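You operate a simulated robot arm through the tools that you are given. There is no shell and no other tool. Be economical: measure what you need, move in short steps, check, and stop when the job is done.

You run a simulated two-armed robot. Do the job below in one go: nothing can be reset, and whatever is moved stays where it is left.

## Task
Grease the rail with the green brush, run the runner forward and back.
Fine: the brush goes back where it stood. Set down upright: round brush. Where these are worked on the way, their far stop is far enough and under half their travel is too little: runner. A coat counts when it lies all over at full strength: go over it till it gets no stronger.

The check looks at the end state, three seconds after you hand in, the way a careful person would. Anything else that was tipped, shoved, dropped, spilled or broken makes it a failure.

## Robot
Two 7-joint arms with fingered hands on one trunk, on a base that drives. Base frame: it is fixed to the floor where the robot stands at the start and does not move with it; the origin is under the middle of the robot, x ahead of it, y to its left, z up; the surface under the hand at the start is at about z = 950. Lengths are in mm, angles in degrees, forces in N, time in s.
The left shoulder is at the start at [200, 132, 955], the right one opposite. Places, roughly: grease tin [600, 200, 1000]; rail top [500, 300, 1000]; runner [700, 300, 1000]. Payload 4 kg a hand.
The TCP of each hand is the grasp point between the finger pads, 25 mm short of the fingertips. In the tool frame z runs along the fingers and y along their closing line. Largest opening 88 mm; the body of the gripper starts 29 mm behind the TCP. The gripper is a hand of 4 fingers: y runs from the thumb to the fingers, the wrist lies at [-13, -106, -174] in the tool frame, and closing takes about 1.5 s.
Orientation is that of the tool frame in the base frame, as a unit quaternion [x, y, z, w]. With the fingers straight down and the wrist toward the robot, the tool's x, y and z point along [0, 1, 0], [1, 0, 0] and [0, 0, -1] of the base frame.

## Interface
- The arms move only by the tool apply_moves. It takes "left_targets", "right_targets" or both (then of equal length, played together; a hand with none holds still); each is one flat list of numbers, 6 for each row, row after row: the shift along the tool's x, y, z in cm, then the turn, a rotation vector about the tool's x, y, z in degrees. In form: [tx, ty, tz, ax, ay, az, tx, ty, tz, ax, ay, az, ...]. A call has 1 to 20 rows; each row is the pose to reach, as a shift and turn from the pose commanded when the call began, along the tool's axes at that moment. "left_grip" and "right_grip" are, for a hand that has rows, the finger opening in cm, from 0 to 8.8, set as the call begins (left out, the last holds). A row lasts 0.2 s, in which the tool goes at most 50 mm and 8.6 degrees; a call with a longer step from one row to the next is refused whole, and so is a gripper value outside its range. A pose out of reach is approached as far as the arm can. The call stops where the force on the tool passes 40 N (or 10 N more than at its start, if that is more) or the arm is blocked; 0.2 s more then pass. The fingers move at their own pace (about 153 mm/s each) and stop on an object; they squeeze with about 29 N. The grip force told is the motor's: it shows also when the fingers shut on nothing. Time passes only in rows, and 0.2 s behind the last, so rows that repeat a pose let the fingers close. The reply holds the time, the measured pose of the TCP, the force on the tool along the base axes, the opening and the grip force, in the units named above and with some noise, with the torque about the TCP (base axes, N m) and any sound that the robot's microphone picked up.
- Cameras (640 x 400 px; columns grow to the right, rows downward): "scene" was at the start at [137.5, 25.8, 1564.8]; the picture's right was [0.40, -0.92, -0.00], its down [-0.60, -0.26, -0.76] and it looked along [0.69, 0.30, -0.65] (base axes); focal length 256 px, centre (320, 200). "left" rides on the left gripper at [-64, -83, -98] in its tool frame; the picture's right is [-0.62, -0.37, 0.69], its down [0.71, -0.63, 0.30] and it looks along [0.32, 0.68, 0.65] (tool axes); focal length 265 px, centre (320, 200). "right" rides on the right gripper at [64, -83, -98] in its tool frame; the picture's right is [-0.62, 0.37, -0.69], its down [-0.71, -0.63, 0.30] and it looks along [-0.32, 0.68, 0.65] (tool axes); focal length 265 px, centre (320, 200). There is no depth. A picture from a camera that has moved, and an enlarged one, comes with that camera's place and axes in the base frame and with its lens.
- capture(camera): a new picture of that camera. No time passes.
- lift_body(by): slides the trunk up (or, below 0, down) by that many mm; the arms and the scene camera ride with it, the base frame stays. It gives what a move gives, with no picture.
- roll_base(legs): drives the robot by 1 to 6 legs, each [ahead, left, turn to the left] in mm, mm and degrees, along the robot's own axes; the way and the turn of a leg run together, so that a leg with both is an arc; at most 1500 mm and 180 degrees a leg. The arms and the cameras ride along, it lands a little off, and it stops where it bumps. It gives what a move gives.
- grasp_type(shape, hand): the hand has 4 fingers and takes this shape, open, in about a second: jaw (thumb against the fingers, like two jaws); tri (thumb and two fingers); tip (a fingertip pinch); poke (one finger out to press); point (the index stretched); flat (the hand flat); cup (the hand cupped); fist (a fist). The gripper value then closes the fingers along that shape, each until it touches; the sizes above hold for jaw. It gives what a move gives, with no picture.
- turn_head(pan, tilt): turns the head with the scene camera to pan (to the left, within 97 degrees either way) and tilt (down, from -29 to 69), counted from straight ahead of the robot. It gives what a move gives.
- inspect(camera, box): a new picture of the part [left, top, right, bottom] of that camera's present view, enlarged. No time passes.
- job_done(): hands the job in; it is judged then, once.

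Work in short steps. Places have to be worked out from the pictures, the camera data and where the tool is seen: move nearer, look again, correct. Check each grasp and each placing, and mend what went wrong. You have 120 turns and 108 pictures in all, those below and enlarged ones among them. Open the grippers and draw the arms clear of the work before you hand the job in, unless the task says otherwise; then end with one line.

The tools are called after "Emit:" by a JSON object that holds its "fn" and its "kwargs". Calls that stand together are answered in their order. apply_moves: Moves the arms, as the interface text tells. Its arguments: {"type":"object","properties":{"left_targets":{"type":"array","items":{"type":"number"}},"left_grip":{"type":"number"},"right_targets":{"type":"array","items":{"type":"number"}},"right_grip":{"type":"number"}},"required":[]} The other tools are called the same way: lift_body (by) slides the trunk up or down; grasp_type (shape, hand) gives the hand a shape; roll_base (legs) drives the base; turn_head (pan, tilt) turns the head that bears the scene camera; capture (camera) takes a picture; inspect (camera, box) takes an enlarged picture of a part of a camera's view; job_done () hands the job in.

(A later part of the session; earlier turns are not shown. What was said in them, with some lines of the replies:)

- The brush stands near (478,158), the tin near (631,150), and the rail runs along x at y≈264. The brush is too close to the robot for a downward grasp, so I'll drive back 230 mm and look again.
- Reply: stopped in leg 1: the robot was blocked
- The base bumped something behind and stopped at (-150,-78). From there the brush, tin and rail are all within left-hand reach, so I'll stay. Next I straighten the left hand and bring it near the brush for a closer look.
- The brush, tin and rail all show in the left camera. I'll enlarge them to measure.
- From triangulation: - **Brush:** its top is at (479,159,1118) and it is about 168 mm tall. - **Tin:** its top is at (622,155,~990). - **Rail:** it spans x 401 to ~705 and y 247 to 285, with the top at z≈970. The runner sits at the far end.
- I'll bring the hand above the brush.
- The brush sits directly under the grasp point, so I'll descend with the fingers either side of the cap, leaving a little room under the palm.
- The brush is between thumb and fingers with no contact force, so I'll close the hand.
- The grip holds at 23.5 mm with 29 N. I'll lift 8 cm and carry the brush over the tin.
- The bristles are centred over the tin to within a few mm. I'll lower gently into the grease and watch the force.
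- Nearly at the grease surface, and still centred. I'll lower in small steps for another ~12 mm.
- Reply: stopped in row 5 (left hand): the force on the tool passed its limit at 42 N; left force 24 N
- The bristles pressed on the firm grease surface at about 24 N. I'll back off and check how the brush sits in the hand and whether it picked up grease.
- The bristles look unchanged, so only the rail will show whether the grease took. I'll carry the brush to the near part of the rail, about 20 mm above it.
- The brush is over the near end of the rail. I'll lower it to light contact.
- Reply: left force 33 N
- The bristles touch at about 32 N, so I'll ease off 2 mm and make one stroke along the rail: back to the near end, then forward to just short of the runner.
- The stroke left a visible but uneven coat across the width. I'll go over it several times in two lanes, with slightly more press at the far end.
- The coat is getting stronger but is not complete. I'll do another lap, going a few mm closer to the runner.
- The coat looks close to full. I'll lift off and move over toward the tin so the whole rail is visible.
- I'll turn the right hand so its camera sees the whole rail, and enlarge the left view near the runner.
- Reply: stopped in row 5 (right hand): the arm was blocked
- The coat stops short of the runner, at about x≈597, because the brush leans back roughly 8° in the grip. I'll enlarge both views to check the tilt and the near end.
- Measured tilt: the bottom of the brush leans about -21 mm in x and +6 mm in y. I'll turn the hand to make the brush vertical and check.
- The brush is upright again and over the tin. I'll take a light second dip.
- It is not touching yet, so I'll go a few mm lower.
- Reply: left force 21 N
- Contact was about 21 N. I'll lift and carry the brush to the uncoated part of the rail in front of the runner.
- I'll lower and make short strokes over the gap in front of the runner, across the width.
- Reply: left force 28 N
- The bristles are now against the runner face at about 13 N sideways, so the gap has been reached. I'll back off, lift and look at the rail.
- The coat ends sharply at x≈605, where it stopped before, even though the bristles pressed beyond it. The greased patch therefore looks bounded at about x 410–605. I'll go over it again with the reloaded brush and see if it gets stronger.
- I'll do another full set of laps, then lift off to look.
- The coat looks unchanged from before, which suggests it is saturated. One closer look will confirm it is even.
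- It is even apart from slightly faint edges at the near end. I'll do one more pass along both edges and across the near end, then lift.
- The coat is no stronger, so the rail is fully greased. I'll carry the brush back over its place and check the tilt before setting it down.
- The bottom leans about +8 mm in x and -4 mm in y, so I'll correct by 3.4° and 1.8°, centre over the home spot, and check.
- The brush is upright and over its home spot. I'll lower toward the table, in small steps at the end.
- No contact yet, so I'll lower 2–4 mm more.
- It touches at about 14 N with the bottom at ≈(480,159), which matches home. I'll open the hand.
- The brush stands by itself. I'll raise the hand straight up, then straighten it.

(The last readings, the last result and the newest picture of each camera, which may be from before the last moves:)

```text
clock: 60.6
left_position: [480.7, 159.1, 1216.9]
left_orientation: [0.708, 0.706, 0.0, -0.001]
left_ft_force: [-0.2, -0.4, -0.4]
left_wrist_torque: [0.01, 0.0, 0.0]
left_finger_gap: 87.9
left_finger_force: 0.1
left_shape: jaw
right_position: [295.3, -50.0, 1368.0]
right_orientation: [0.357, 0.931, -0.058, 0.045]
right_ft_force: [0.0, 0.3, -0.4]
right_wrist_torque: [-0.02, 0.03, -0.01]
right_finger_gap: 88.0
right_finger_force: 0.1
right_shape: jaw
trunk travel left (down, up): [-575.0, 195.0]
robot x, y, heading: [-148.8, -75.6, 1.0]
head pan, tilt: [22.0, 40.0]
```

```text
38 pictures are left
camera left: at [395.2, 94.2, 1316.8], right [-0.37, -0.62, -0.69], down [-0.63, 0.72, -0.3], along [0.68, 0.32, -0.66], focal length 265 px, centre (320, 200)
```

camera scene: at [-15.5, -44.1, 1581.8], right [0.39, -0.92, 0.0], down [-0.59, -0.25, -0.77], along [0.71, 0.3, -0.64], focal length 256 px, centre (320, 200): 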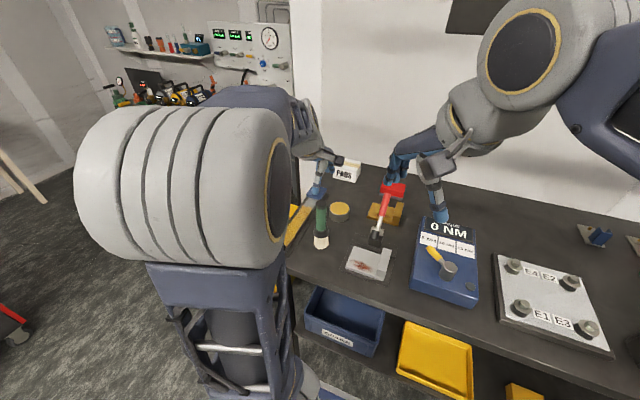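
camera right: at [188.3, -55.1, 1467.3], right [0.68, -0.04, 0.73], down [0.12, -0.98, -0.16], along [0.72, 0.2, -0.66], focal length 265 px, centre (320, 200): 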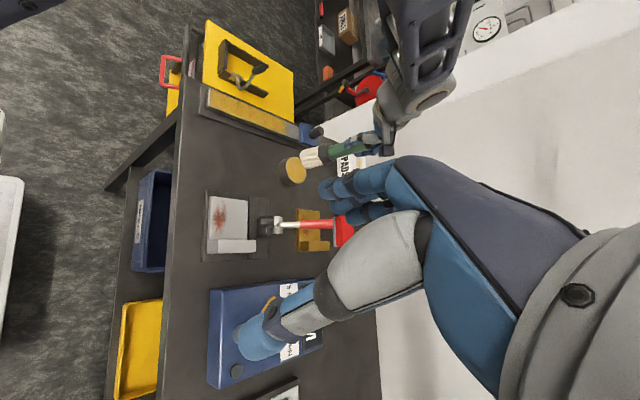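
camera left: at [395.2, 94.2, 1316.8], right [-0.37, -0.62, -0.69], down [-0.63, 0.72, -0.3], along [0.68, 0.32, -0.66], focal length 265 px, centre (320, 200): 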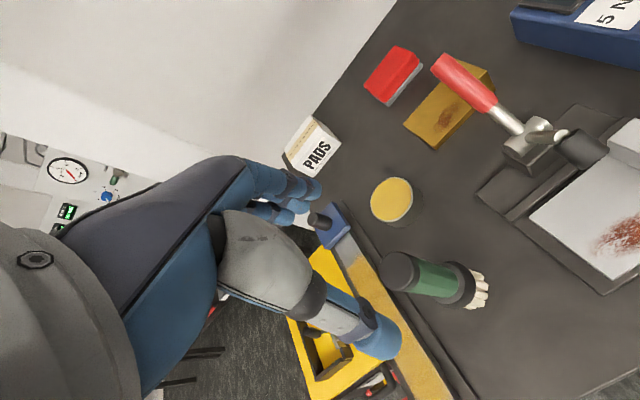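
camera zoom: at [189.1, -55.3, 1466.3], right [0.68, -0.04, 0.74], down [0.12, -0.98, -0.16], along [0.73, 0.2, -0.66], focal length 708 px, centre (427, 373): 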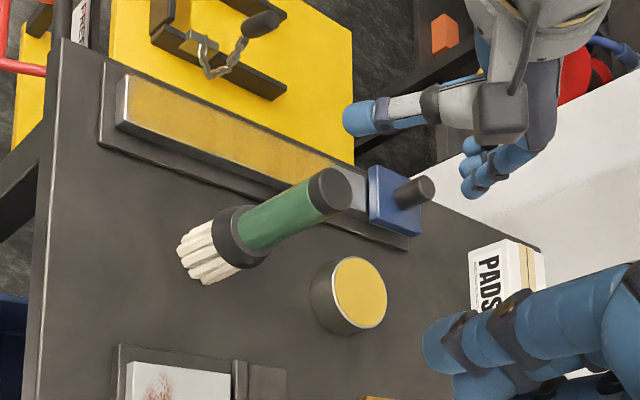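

The brush stands upright at its home. I place the runner's knob at about (685,267), spanning z≈986–1024. I'll move the open hand above it.

Emit:
{"fn": "apply_moves", "kwargs": {"left_targets": [2.2, 4.1, 0, 0, 0, 0, 4.4, 8.2, 0, 0, 0, 0, 6.6, 12.3, 1, 0, 0, 0, 8.8, 16.4, 3, 0, 0, 0, 10.8, 20.4, 6, 0, 0, 0, 10.8, 20.4, 10, 0, 0, 0, 10.8, 20.4, 12, 0, 0, 0, 10.8, 20.4, 12, 0, 0, 0]}}

Emit:
{"fn": "capture", "kwargs": {"camera": "left"}}

Emit:
{"fn": "inspect", "kwargs": {"camera": "right", "box": [220, 60, 380, 160]}}

Emit:
{"fn": "inspect", "kwargs": {"camera": "scene", "box": [270, 120, 370, 220]}}

```text
refused: row 4 steps farther than a row can; nothing moved
```

```text
37 pictures are left
camera left: at [395.2, 94.2, 1316.8], right [-0.37, -0.62, -0.69], down [-0.63, 0.72, -0.3], along [0.68, 0.32, -0.66], focal length 265 px, centre (320, 200)
```

left: 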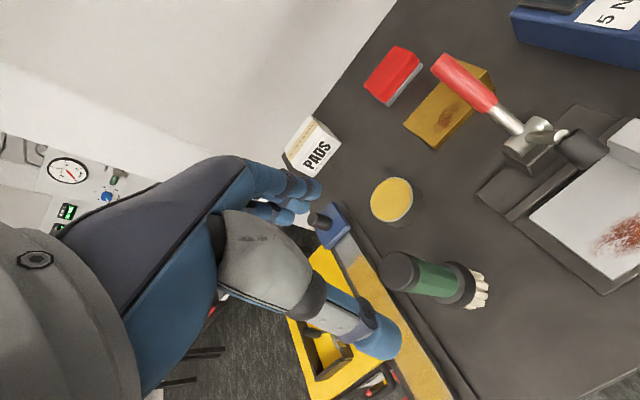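

```text
4.00 times, centred on (300, 110) of right
camera zoom: at [189.1, -55.3, 1466.3], right [0.68, -0.04, 0.74], down [0.12, -0.98, -0.16], along [0.73, 0.2, -0.66], focal length 1062 px, centre (400, 560)
```

zoom: 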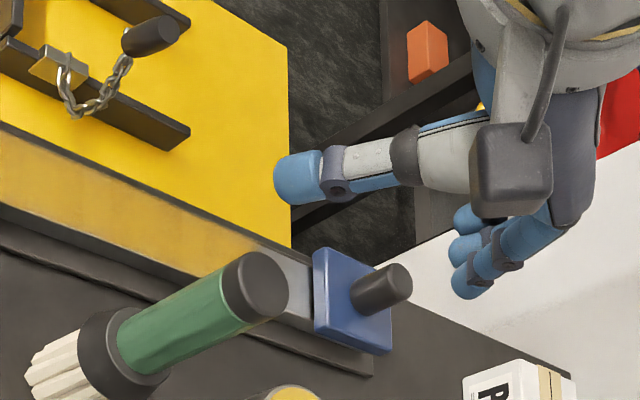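

```text
4.00 times, centred on (320, 170) of scene
camera zoom: at [-15.5, -44.1, 1581.8], right [0.39, -0.92, 0.0], down [-0.59, -0.25, -0.77], along [0.71, 0.3, -0.64], focal length 1024 px, centre (320, 320)
```

zoom: 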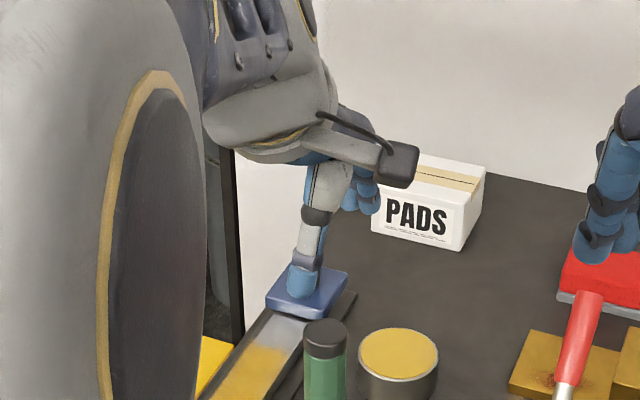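

One row was too long, so I'll resend with shorter steps.

Emit:
{"fn": "apply_moves", "kwargs": {"left_targets": [2.2, 4.1, 0, 0, 0, 0, 4.4, 8.2, 0, 0, 0, 0, 6.6, 12.3, 0, 0, 0, 0, 8.8, 16.4, 0, 0, 0, 0, 10.8, 20.4, 1, 0, 0, 0, 10.8, 20.4, 5, 0, 0, 0, 10.8, 20.4, 9, 0, 0, 0, 10.8, 20.4, 12.5, 0, 0, 0, 10.8, 20.4, 12.5, 0, 0, 0]}}

Emit:
{"fn": "capture", "kwargs": {"camera": "left"}}

Emit:
{"fn": "inspect", "kwargs": {"camera": "right", "box": [220, 60, 380, 160]}}

```text
clock: 62.6
left_position: [682.9, 268.4, 1092.6]
left_orientation: [0.708, 0.706, 0.0, 0.0]
left_ft_force: [0.6, 0.5, 0.3]
left_wrist_torque: [0.02, -0.04, 0.01]
left_finger_gap: 87.6
left_finger_force: 0.0
left_shape: jaw
right_position: [295.7, -49.7, 1368.5]
right_orientation: [0.357, 0.931, -0.058, 0.046]
right_ft_force: [-0.1, 1.0, -1.0]
right_wrist_torque: [0.04, -0.01, 0.02]
right_finger_gap: 87.8
right_finger_force: 0.0
right_shape: jaw
trunk travel left (down, up): [-575.0, 195.0]
robot x, y, heading: [-147.7, -72.6, 0.7]
head pan, tilt: [22.0, 40.0]
```

```text
34 pictures are left
camera left: at [597.4, 203.4, 1192.1], right [-0.37, -0.62, -0.69], down [-0.63, 0.72, -0.3], along [0.68, 0.32, -0.65], focal length 265 px, centre (320, 200)
```

left: 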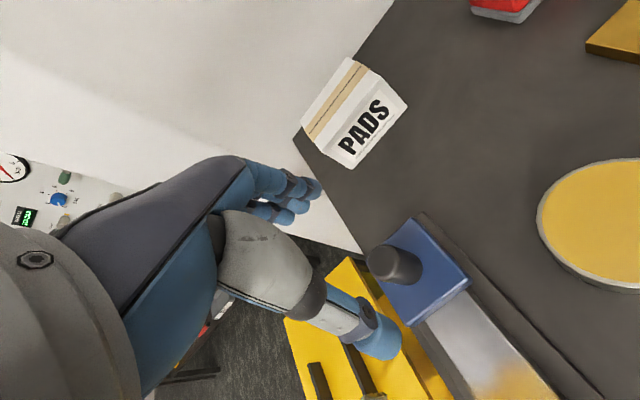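

```text
4.00 times, centred on (300, 110) of right
camera zoom: at [189.0, -55.3, 1466.3], right [0.68, -0.04, 0.74], down [0.12, -0.98, -0.16], along [0.73, 0.2, -0.66], focal length 1062 px, centre (400, 560)
```

zoom: 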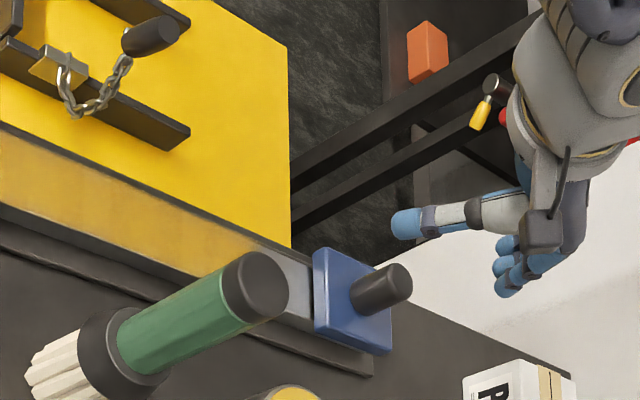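

The knob is under the grasp point, so I'll lower to z≈1016 and close on it.

Emit:
{"fn": "apply_moves", "kwargs": {"left_targets": [0, 0.1, 4, 0, 0, 0, 0, 0.1, 6.5, 0, 0, 0, 0, 0.1, 7.4, 0, 0, 0, 0, 0.1, 7.4, 0, 0, 0]}}

Emit:
{"fn": "apply_moves", "kwargs": {"left_targets": [0, 0, 0, 0, 0, 0, 0, 0, 0, 0, 0, 0, 0, 0, 0, 0, 0, 0, 0, 0, 0, 0, 0, 0, 0, 0, 0, 0, 0, 0, 0, 0, 0, 0, 0, 0, 0, 0, 0, 0, 0, 0, 0, 0, 0, 0, 0, 0], "left_grip": 0}}

Emit:
{"fn": "capture", "kwargs": {"camera": "left"}}

```text
clock: 63.6
left_position: [682.0, 269.0, 1019.0]
left_orientation: [0.707, 0.707, 0.0, -0.001]
left_ft_force: [0.2, 0.0, 0.5]
left_wrist_torque: [0.0, -0.01, -0.01]
left_finger_gap: 87.7
left_finger_force: 0.0
left_shape: jaw
right_position: [295.0, -51.2, 1368.1]
right_orientation: [0.357, 0.931, -0.059, 0.045]
right_ft_force: [-1.0, -0.3, -0.7]
right_wrist_torque: [0.02, -0.02, -0.02]
right_finger_gap: 88.0
right_finger_force: 0.1
right_shape: jaw
trunk travel left (down, up): [-575.0, 195.0]
robot x, y, heading: [-147.9, -78.1, 1.1]
head pan, tilt: [22.0, 40.0]
```

```text
clock: 65.4
left_position: [681.4, 268.3, 1018.5]
left_orientation: [0.708, 0.706, 0.0, -0.001]
left_ft_force: [-5.1, -0.7, -1.5]
left_wrist_torque: [0.01, 0.09, 0.06]
left_finger_gap: 18.4
left_finger_force: 29.2
left_shape: jaw
right_position: [296.0, -51.3, 1367.8]
right_orientation: [0.357, 0.931, -0.059, 0.045]
right_ft_force: [0.5, 0.3, -1.2]
right_wrist_torque: [0.0, 0.01, 0.0]
right_finger_gap: 87.9
right_finger_force: 0.0
right_shape: jaw
trunk travel left (down, up): [-575.0, 195.0]
robot x, y, heading: [-150.9, -77.1, 0.9]
head pan, tilt: [22.0, 40.0]
```

```text
32 pictures are left
camera left: at [597.1, 202.5, 1118.7], right [-0.37, -0.62, -0.69], down [-0.63, 0.72, -0.3], along [0.68, 0.32, -0.66], focal length 265 px, centre (320, 200)
```

left: 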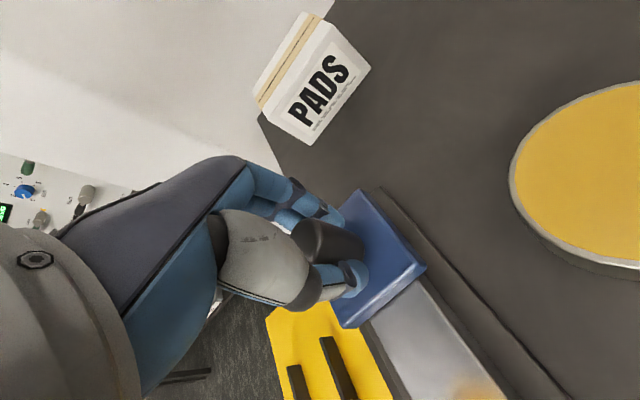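

The knob is held. During the travel the wrist camera would pass close to the brush, so I'll open, turn the hand 28° clockwise so the camera and wrist swing away, and re-grip.

Emit:
{"fn": "apply_moves", "kwargs": {"left_targets": [0, 0, 0, 0, 0, 0, 0, 0, 0, 0, 0, 0, 0, 0, 0, 0, 0, 0, 0, 0, 0, 0, 0, 0, 0, 0, 0, 0, 0, 0, 0, 0, 0, 0, 0, 0, 0, 0.2, 0, 0, 0, 7, 0, 0.2, 0, 0, 0, 14, 0, 0.2, 0, 0, 0, 21, 0, 0.2, 0, 0, 0, 28, 0, 0.2, 0, 0, 0, 28], "left_grip": 8.8}}

Emit:
{"fn": "apply_moves", "kwargs": {"left_targets": [0, 0, 0, 0, 0, 0, 0, 0, 0, 0, 0, 0, 0, 0, 0, 0, 0, 0, 0, 0, 0, 0, 0, 0, 0, 0, 0, 0, 0, 0, 0, 0, 0, 0, 0, 0, 0, 0, 0, 0, 0, 0, 0, 0, 0, 0, 0, 0], "left_grip": 0}}

Emit:
{"fn": "capture", "kwargs": {"camera": "left"}}

Emit:
{"fn": "capture", "kwargs": {"camera": "scene"}}

```text
clock: 67.8
left_position: [684.7, 268.1, 1019.0]
left_orientation: [0.858, 0.514, 0.0, 0.0]
left_ft_force: [-0.7, 0.0, 0.1]
left_wrist_torque: [-0.01, -0.02, -0.03]
left_finger_gap: 87.6
left_finger_force: 0.1
left_shape: jaw
right_position: [295.5, -49.6, 1368.8]
right_orientation: [0.357, 0.931, -0.059, 0.046]
right_ft_force: [0.2, 0.5, 0.3]
right_wrist_torque: [0.01, 0.06, 0.02]
right_finger_gap: 88.0
right_finger_force: 0.0
right_shape: jaw
trunk travel left (down, up): [-575.0, 195.0]
robot x, y, heading: [-150.2, -76.0, 1.2]
head pan, tilt: [22.0, 40.0]
```

```text
clock: 69.6
left_position: [684.9, 268.8, 1018.8]
left_orientation: [0.858, 0.514, -0.001, -0.002]
left_ft_force: [-4.1, 4.3, -2.5]
left_wrist_torque: [0.05, 0.06, -0.01]
left_finger_gap: 17.5
left_finger_force: 28.7
left_shape: jaw
right_position: [295.6, -50.8, 1368.7]
right_orientation: [0.356, 0.931, -0.058, 0.046]
right_ft_force: [0.4, -0.5, -0.4]
right_wrist_torque: [-0.02, -0.03, 0.01]
right_finger_gap: 88.0
right_finger_force: 0.0
right_shape: jaw
trunk travel left (down, up): [-575.0, 195.0]
robot x, y, heading: [-153.2, -74.0, 1.0]
head pan, tilt: [22.0, 40.0]
```

```text
31 pictures are left
camera left: at [579.3, 250.4, 1117.6], right [-0.62, -0.37, -0.69], down [-0.22, 0.93, -0.3], along [0.75, -0.03, -0.66], focal length 265 px, centre (320, 200)
```

left: 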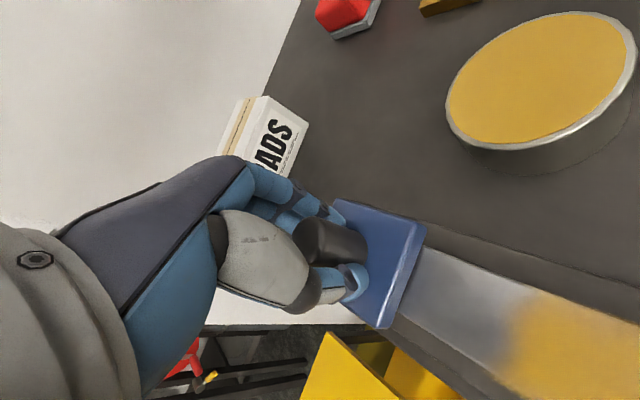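

```text
30 pictures are left
camera scene: at [-15.6, -44.0, 1581.8], right [0.39, -0.92, 0.0], down [-0.59, -0.25, -0.77], along [0.71, 0.3, -0.64], focal length 256 px, centre (320, 200)
```

scene: 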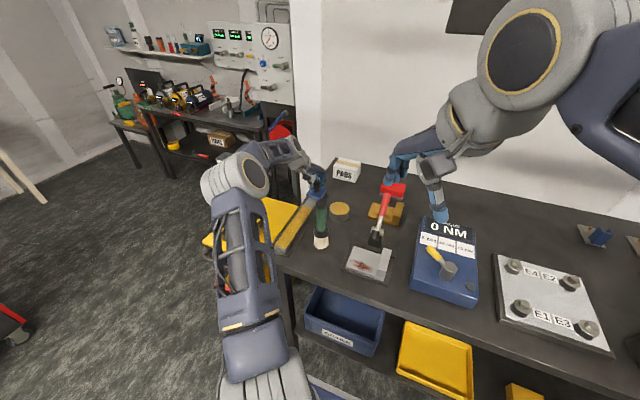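

The arm is now well clear of the brush. I'll test-drag the runner 5 cm toward the robot.

Emit:
{"fn": "apply_moves", "kwargs": {"left_targets": [-0.71, -1.32, 0, 0, 0, 0, -1.42, -2.65, 0, 0, 0, 0, -2.36, -4.41, 0, 0, 0, 0, -2.36, -4.41, 0, 0, 0, 0]}}

Emit:
{"fn": "capture", "kwargs": {"camera": "left"}}

```text
clock: 70.6
left_position: [632.9, 268.2, 1018.2]
left_orientation: [0.857, 0.515, 0.0, -0.001]
left_ft_force: [-2.8, 8.1, -4.2]
left_wrist_torque: [0.12, 0.04, 0.06]
left_finger_gap: 17.1
left_finger_force: 29.1
left_shape: jaw
right_position: [294.9, -51.6, 1367.7]
right_orientation: [0.358, 0.931, -0.058, 0.046]
right_ft_force: [0.3, -0.7, -0.9]
right_wrist_torque: [0.01, -0.02, -0.03]
right_finger_gap: 88.1
right_finger_force: 0.1
right_shape: jaw
trunk travel left (down, up): [-575.0, 195.0]
robot x, y, heading: [-146.4, -74.8, 1.0]
head pan, tilt: [22.0, 40.0]
```

```text
29 pictures are left
camera left: at [529.4, 250.2, 1118.0], right [-0.62, -0.37, -0.69], down [-0.22, 0.93, -0.3], along [0.75, -0.03, -0.66], focal length 265 px, centre (320, 200)
```

left: 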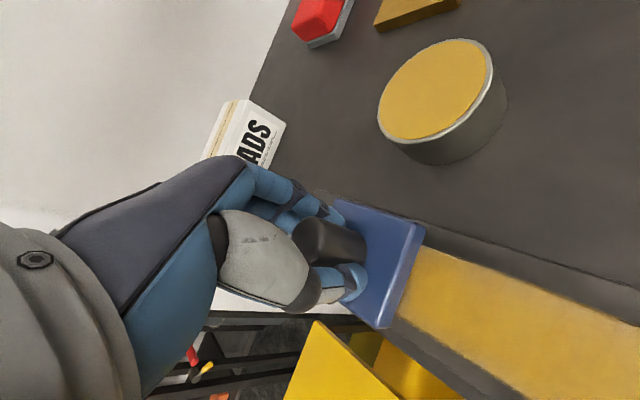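

The runner slides freely. I'll carry on toward the near stop; the call halts if it meets resistance.

Emit:
{"fn": "apply_moves", "kwargs": {"left_targets": [-1.8, -3.58, 0, 0, 0, 0, -3.69, -7.1, 0, 0, 0, 0, -5.58, -10.63, 0, 0, 0, 0, -7.46, -14.16, 0, 0, 0, 0, -8.4, -15.92, 0, 0, 0, 0, -9.35, -17.69, 0, 0, 0, 0, -9.82, -18.57, 0, 0, 0, 0, -10.3, -19.45, 0, 0, 0, 0, -10.77, -20.3, 0, 0, 0, 0]}}

Emit:
{"fn": "capture", "kwargs": {"camera": "left"}}

Emit:
{"fn": "inspect", "kwargs": {"camera": "right", "box": [160, 60, 360, 185]}}

```text
clock: 72.3
left_position: [431.3, 270.9, 1022.7]
left_orientation: [0.856, 0.517, 0.008, -0.002]
left_ft_force: [26.3, 4.1, -12.3]
left_wrist_torque: [0.1, -0.55, 0.16]
left_finger_gap: 16.0
left_finger_force: 28.5
left_shape: jaw
right_position: [296.2, -49.1, 1367.5]
right_orientation: [0.353, 0.933, -0.058, 0.045]
right_ft_force: [0.2, 0.4, 0.8]
right_wrist_torque: [0.0, -0.02, -0.03]
right_finger_gap: 87.9
right_finger_force: 0.0
right_shape: jaw
trunk travel left (down, up): [-575.0, 195.0]
robot x, y, heading: [-148.1, -76.1, 1.0]
head pan, tilt: [22.0, 40.0]
stopped in row 8 (left hand): the force on the tool passed its limit at 42 N (the readings are from after the stop); the commanded pose is now the measured one
```

```text
28 pictures are left
camera left: at [325.3, 250.9, 1119.5], right [-0.6, -0.37, -0.71], down [-0.22, 0.93, -0.3], along [0.77, -0.02, -0.64], focal length 265 px, centre (320, 200)
```

left: 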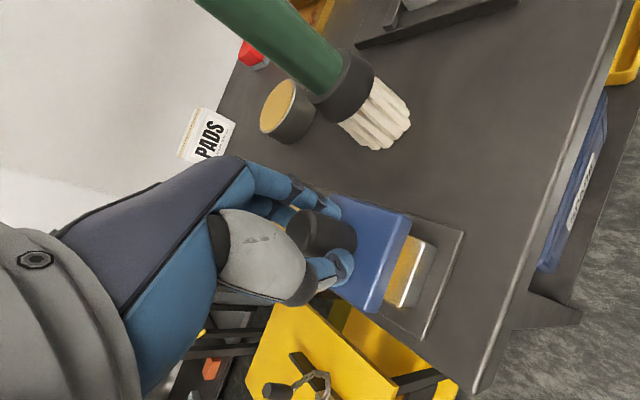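

```text
3.20 times, centred on (260, 122) of right
camera zoom: at [188.5, -55.7, 1466.3], right [0.68, -0.03, 0.73], down [0.13, -0.98, -0.16], along [0.72, 0.2, -0.66], focal length 849 px, centre (512, 448)
```

zoom: 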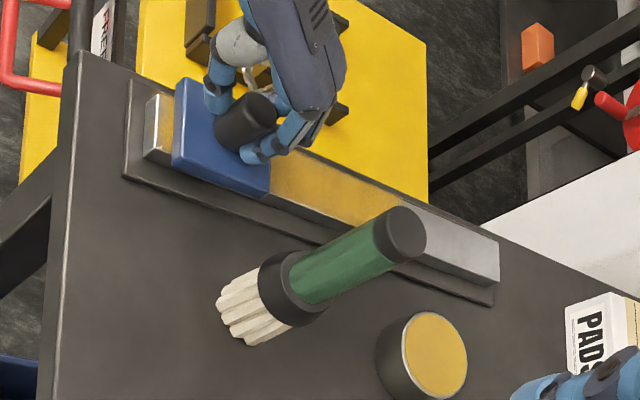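

The runner reached the near stop at about 42 N. The brush is untouched, and the coat looks intact behind it. Now I push the runner back toward its starting place at x≈685.

Emit:
{"fn": "apply_moves", "kwargs": {"left_targets": [0.83, 1.82, 0.2, 0, 0, 0, 2.6, 5.45, 0.3, 0, 0, 0, 4.4, 9.0, 0.3, 0, 0, 0, 6.3, 12.5, 0.3, 0, 0, 0, 8.2, 16.1, 0.3, 0, 0, 0, 9.6, 18.9, 0.3, 0, 0, 0, 10.6, 20.7, 0.3, 0, 0, 0, 11.2, 21.85, 0.3, 0, 0, 0, 11.5, 22.5, 0.3, 0, 0, 0, 11.5, 22.5, 0.3, 0, 0, 0]}}

Emit:
{"fn": "inspect", "kwargs": {"camera": "right", "box": [160, 60, 360, 185]}}

Emit:
{"fn": "capture", "kwargs": {"camera": "left"}}

```text
clock: 74.5
left_position: [680.9, 266.5, 1020.1]
left_orientation: [0.856, 0.516, 0.006, -0.001]
left_ft_force: [-5.8, 11.1, 6.6]
left_wrist_torque: [0.26, 0.23, 0.08]
left_finger_gap: 18.9
left_finger_force: 29.0
left_shape: jaw
right_position: [295.8, -51.1, 1367.6]
right_orientation: [0.355, 0.932, -0.059, 0.045]
right_ft_force: [-0.4, -0.4, -0.2]
right_wrist_torque: [0.02, 0.01, 0.0]
right_finger_gap: 87.9
right_finger_force: 0.1
right_shape: jaw
trunk travel left (down, up): [-575.0, 195.0]
robot x, y, heading: [-148.0, -71.6, 0.9]
head pan, tilt: [22.0, 40.0]
```

```text
3.20 times, centred on (260, 122) of right
camera zoom: at [188.9, -55.3, 1466.2], right [0.68, -0.04, 0.74], down [0.12, -0.98, -0.16], along [0.73, 0.2, -0.66], focal length 849 px, centre (512, 448)
```

zoom: 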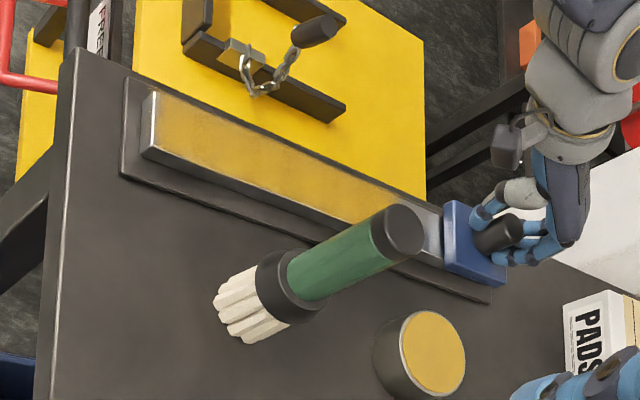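

```text
25 pictures are left
camera left: at [574.9, 247.6, 1118.2], right [-0.61, -0.37, -0.7], down [-0.22, 0.93, -0.3], along [0.76, -0.03, -0.65], focal length 265 px, centre (320, 200)
```

left: 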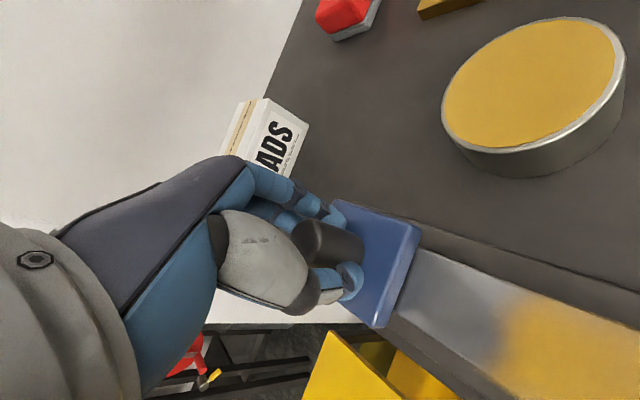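

It is almost back. I'll push gently the last few mm until it meets the far stop.

Emit:
{"fn": "apply_moves", "kwargs": {"left_targets": [0.14, 0.27, 0, 0, 0, 0, 0.28, 0.53, 0, 0, 0, 0, 0.42, 0.8, 0, 0, 0, 0, 0.56, 1.06, 0, 0, 0, 0, 0.56, 1.06, 0, 0, 0, 0]}}

Emit:
{"fn": "capture", "kwargs": {"camera": "left"}}

```text
clock: 75.7
left_position: [692.2, 268.0, 1022.4]
left_orientation: [0.857, 0.516, 0.005, -0.001]
left_ft_force: [-31.3, 4.8, 13.4]
left_wrist_torque: [0.24, 0.98, 0.0]
left_finger_gap: 21.6
left_finger_force: 28.9
left_shape: jaw
right_position: [295.6, -50.9, 1368.1]
right_orientation: [0.356, 0.932, -0.059, 0.045]
right_ft_force: [-0.3, -0.2, 0.0]
right_wrist_torque: [-0.02, 0.01, 0.01]
right_finger_gap: 88.2
right_finger_force: 0.0
right_shape: jaw
trunk travel left (down, up): [-575.0, 195.0]
robot x, y, heading: [-146.6, -74.1, 1.1]
head pan, tilt: [22.0, 40.0]
```

```text
24 pictures are left
camera left: at [586.9, 248.4, 1119.5], right [-0.61, -0.37, -0.7], down [-0.22, 0.93, -0.3], along [0.76, -0.03, -0.65], focal length 265 px, centre (320, 200)
```

left: 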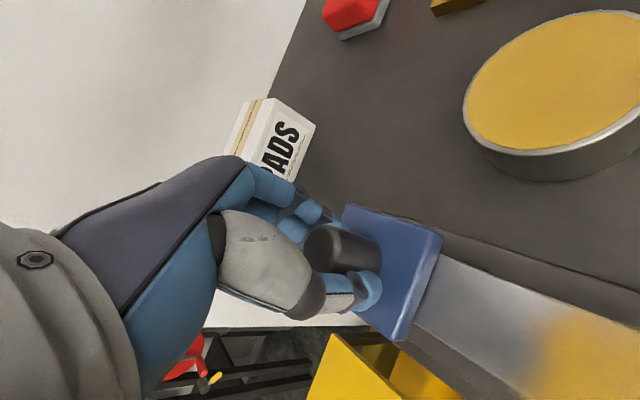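

The runner is against its far stop at about 31 N. I'll ease off the push, open the hand and lift clear.

Emit:
{"fn": "apply_moves", "kwargs": {"left_targets": [-0.25, -0.45, 0, 0, 0, 0, -0.25, -0.45, 0, 0, 0, 0, -0.25, -0.45, 0, 0, 0, 0, -0.25, -0.45, 0, 0, 0, 0, -0.25, -0.45, 0, 0, 0, 0, -0.25, -0.45, 0, 0, 0, 0, -0.25, -0.45, 0, 0, 0, 0, -0.25, -0.45, -2, 0, 0, 0, -0.25, -0.45, -6, 0, 0, 0, -0.25, -0.45, -10, 0, 0, 0, -0.25, -0.45, -14, 0, 0, 0, -0.25, -0.45, -18, 0, 0, 0, -0.25, -0.45, -18, 0, 0, 0], "left_grip": 8.8}}

Emit:
{"fn": "inspect", "kwargs": {"camera": "right", "box": [160, 60, 360, 185]}}

Emit:
{"fn": "capture", "kwargs": {"camera": "left"}}

Emit:
{"fn": "capture", "kwargs": {"camera": "scene"}}

```text
clock: 78.5
left_position: [687.7, 262.8, 1203.9]
left_orientation: [0.856, 0.517, 0.006, 0.0]
left_ft_force: [0.0, -0.4, -0.1]
left_wrist_torque: [-0.02, 0.0, -0.03]
left_finger_gap: 87.9
left_finger_force: 0.0
left_shape: jaw
right_position: [294.6, -49.8, 1368.3]
right_orientation: [0.354, 0.932, -0.059, 0.046]
right_ft_force: [0.5, 0.7, 0.2]
right_wrist_torque: [0.0, 0.0, 0.01]
right_finger_gap: 87.9
right_finger_force: 0.1
right_shape: jaw
trunk travel left (down, up): [-575.0, 195.0]
robot x, y, heading: [-148.6, -76.0, 1.0]
head pan, tilt: [22.0, 40.0]
```

```text
3.20 times, centred on (260, 122) of right
camera zoom: at [188.8, -55.1, 1466.1], right [0.68, -0.04, 0.74], down [0.13, -0.98, -0.16], along [0.73, 0.2, -0.66], focal length 849 px, centre (512, 448)
```

zoom: 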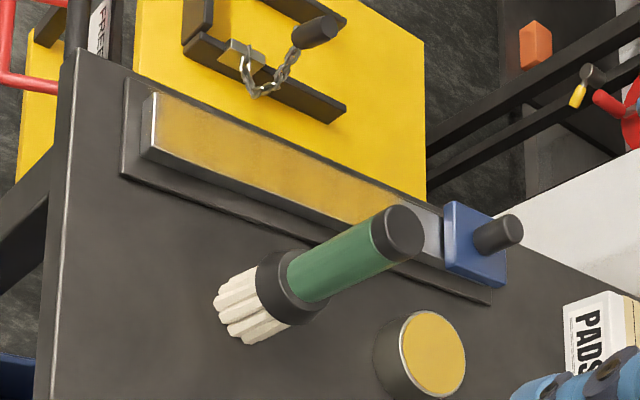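

```text
22 pictures are left
camera left: at [582.3, 243.3, 1301.8], right [-0.61, -0.37, -0.7], down [-0.22, 0.93, -0.3], along [0.76, -0.03, -0.65], focal length 265 px, centre (320, 200)
```

left: 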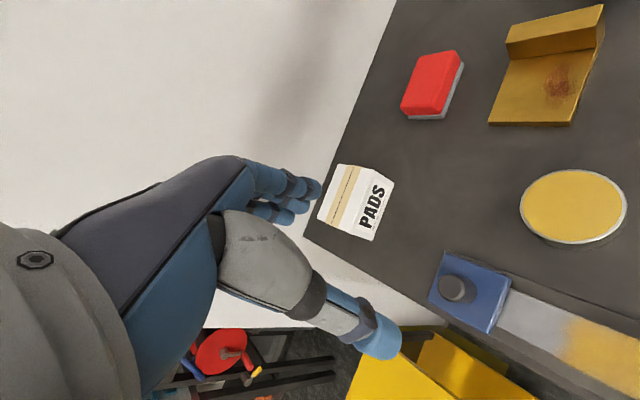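

```text
21 pictures are left
camera scene: at [-13.7, -44.6, 1581.7], right [0.39, -0.92, 0.0], down [-0.59, -0.25, -0.77], along [0.71, 0.3, -0.64], focal length 256 px, centre (320, 200)
```

scene: 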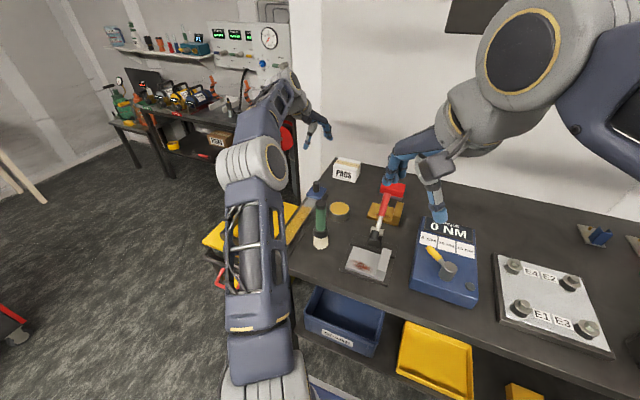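

Everything looks right, so I'll do a last close check of the brush's spot against the first view.

Emit:
{"fn": "inspect", "kwargs": {"camera": "scene", "box": [260, 150, 420, 280]}}

```text
3.08 times, centred on (340, 215) of scene
camera zoom: at [-13.7, -44.6, 1581.7], right [0.39, -0.92, 0.0], down [-0.59, -0.25, -0.77], along [0.71, 0.3, -0.64], focal length 788 px, centre (258, 154)
```

zoom: 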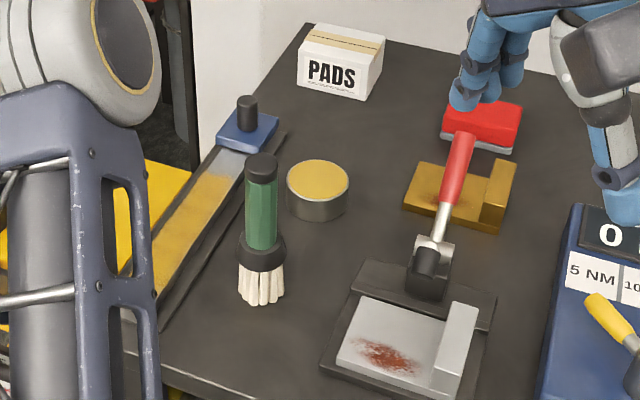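

The brush stands upright within a few mm of its old spot, and the tin and runner are back where they were. I'll draw the left arm up and back, clear of the work.

Emit:
{"fn": "apply_moves", "kwargs": {"left_targets": [0, 0, -4, 0, 0, 0, 0, 0, -8, 0, 0, 0, 0, -3, -11, 0, 0, 0, 0, -7, -12, 0, 0, 0, 0, -11, -12, 0, 0, 0, 0, -15, -12, 0, 0, 0, 0, -15, -12, 0, 0, 0]}}

Emit:
{"fn": "capture", "kwargs": {"camera": "scene"}}

```text
clock: 80.1
left_position: [554.5, 334.1, 1316.5]
left_orientation: [0.857, 0.516, 0.005, -0.001]
left_ft_force: [0.8, -0.3, -0.1]
left_wrist_torque: [-0.01, 0.03, 0.01]
left_finger_gap: 87.9
left_finger_force: 0.2
left_shape: jaw
left hand out of reach, approached as far as the arm can: row 2, 3
right_position: [294.7, -49.1, 1368.1]
right_orientation: [0.355, 0.932, -0.06, 0.046]
right_ft_force: [0.7, -0.5, 0.0]
right_wrist_torque: [0.0, -0.01, -0.01]
right_finger_gap: 88.1
right_finger_force: 0.1
right_shape: jaw
trunk travel left (down, up): [-575.0, 195.0]
robot x, y, heading: [-148.4, -77.9, 0.9]
head pan, tilt: [22.0, 40.0]
```

```text
19 pictures are left
camera scene: at [-13.7, -44.6, 1581.7], right [0.39, -0.92, 0.0], down [-0.59, -0.25, -0.77], along [0.71, 0.3, -0.64], focal length 256 px, centre (320, 200)
```

scene: 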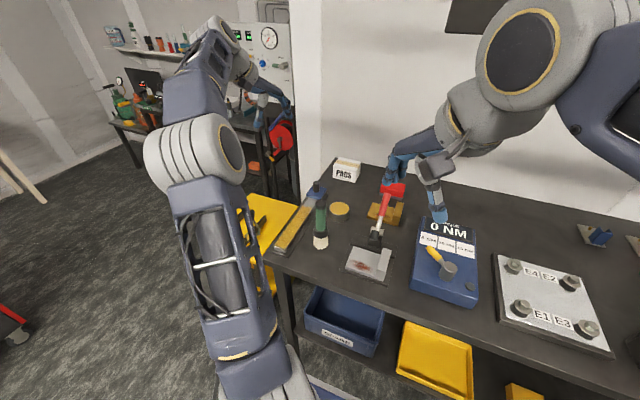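

The arms are clear of the work, both hands are open and the scene is in order, so I'm handing in.

Emit:
{"fn": "job_done", "kwargs": {}}

```text
The job is handed in.
```

The rail is greased from near its robot-side end to x≈605, until more passes made it no stronger. The last ~45 mm before the runner and the strip under it took no grease. The runner went to its near stop and back to its far stop, and the brush stands upright about 8 mm from its old spot; early on the base bumped something behind the robot, and I didn't check what.
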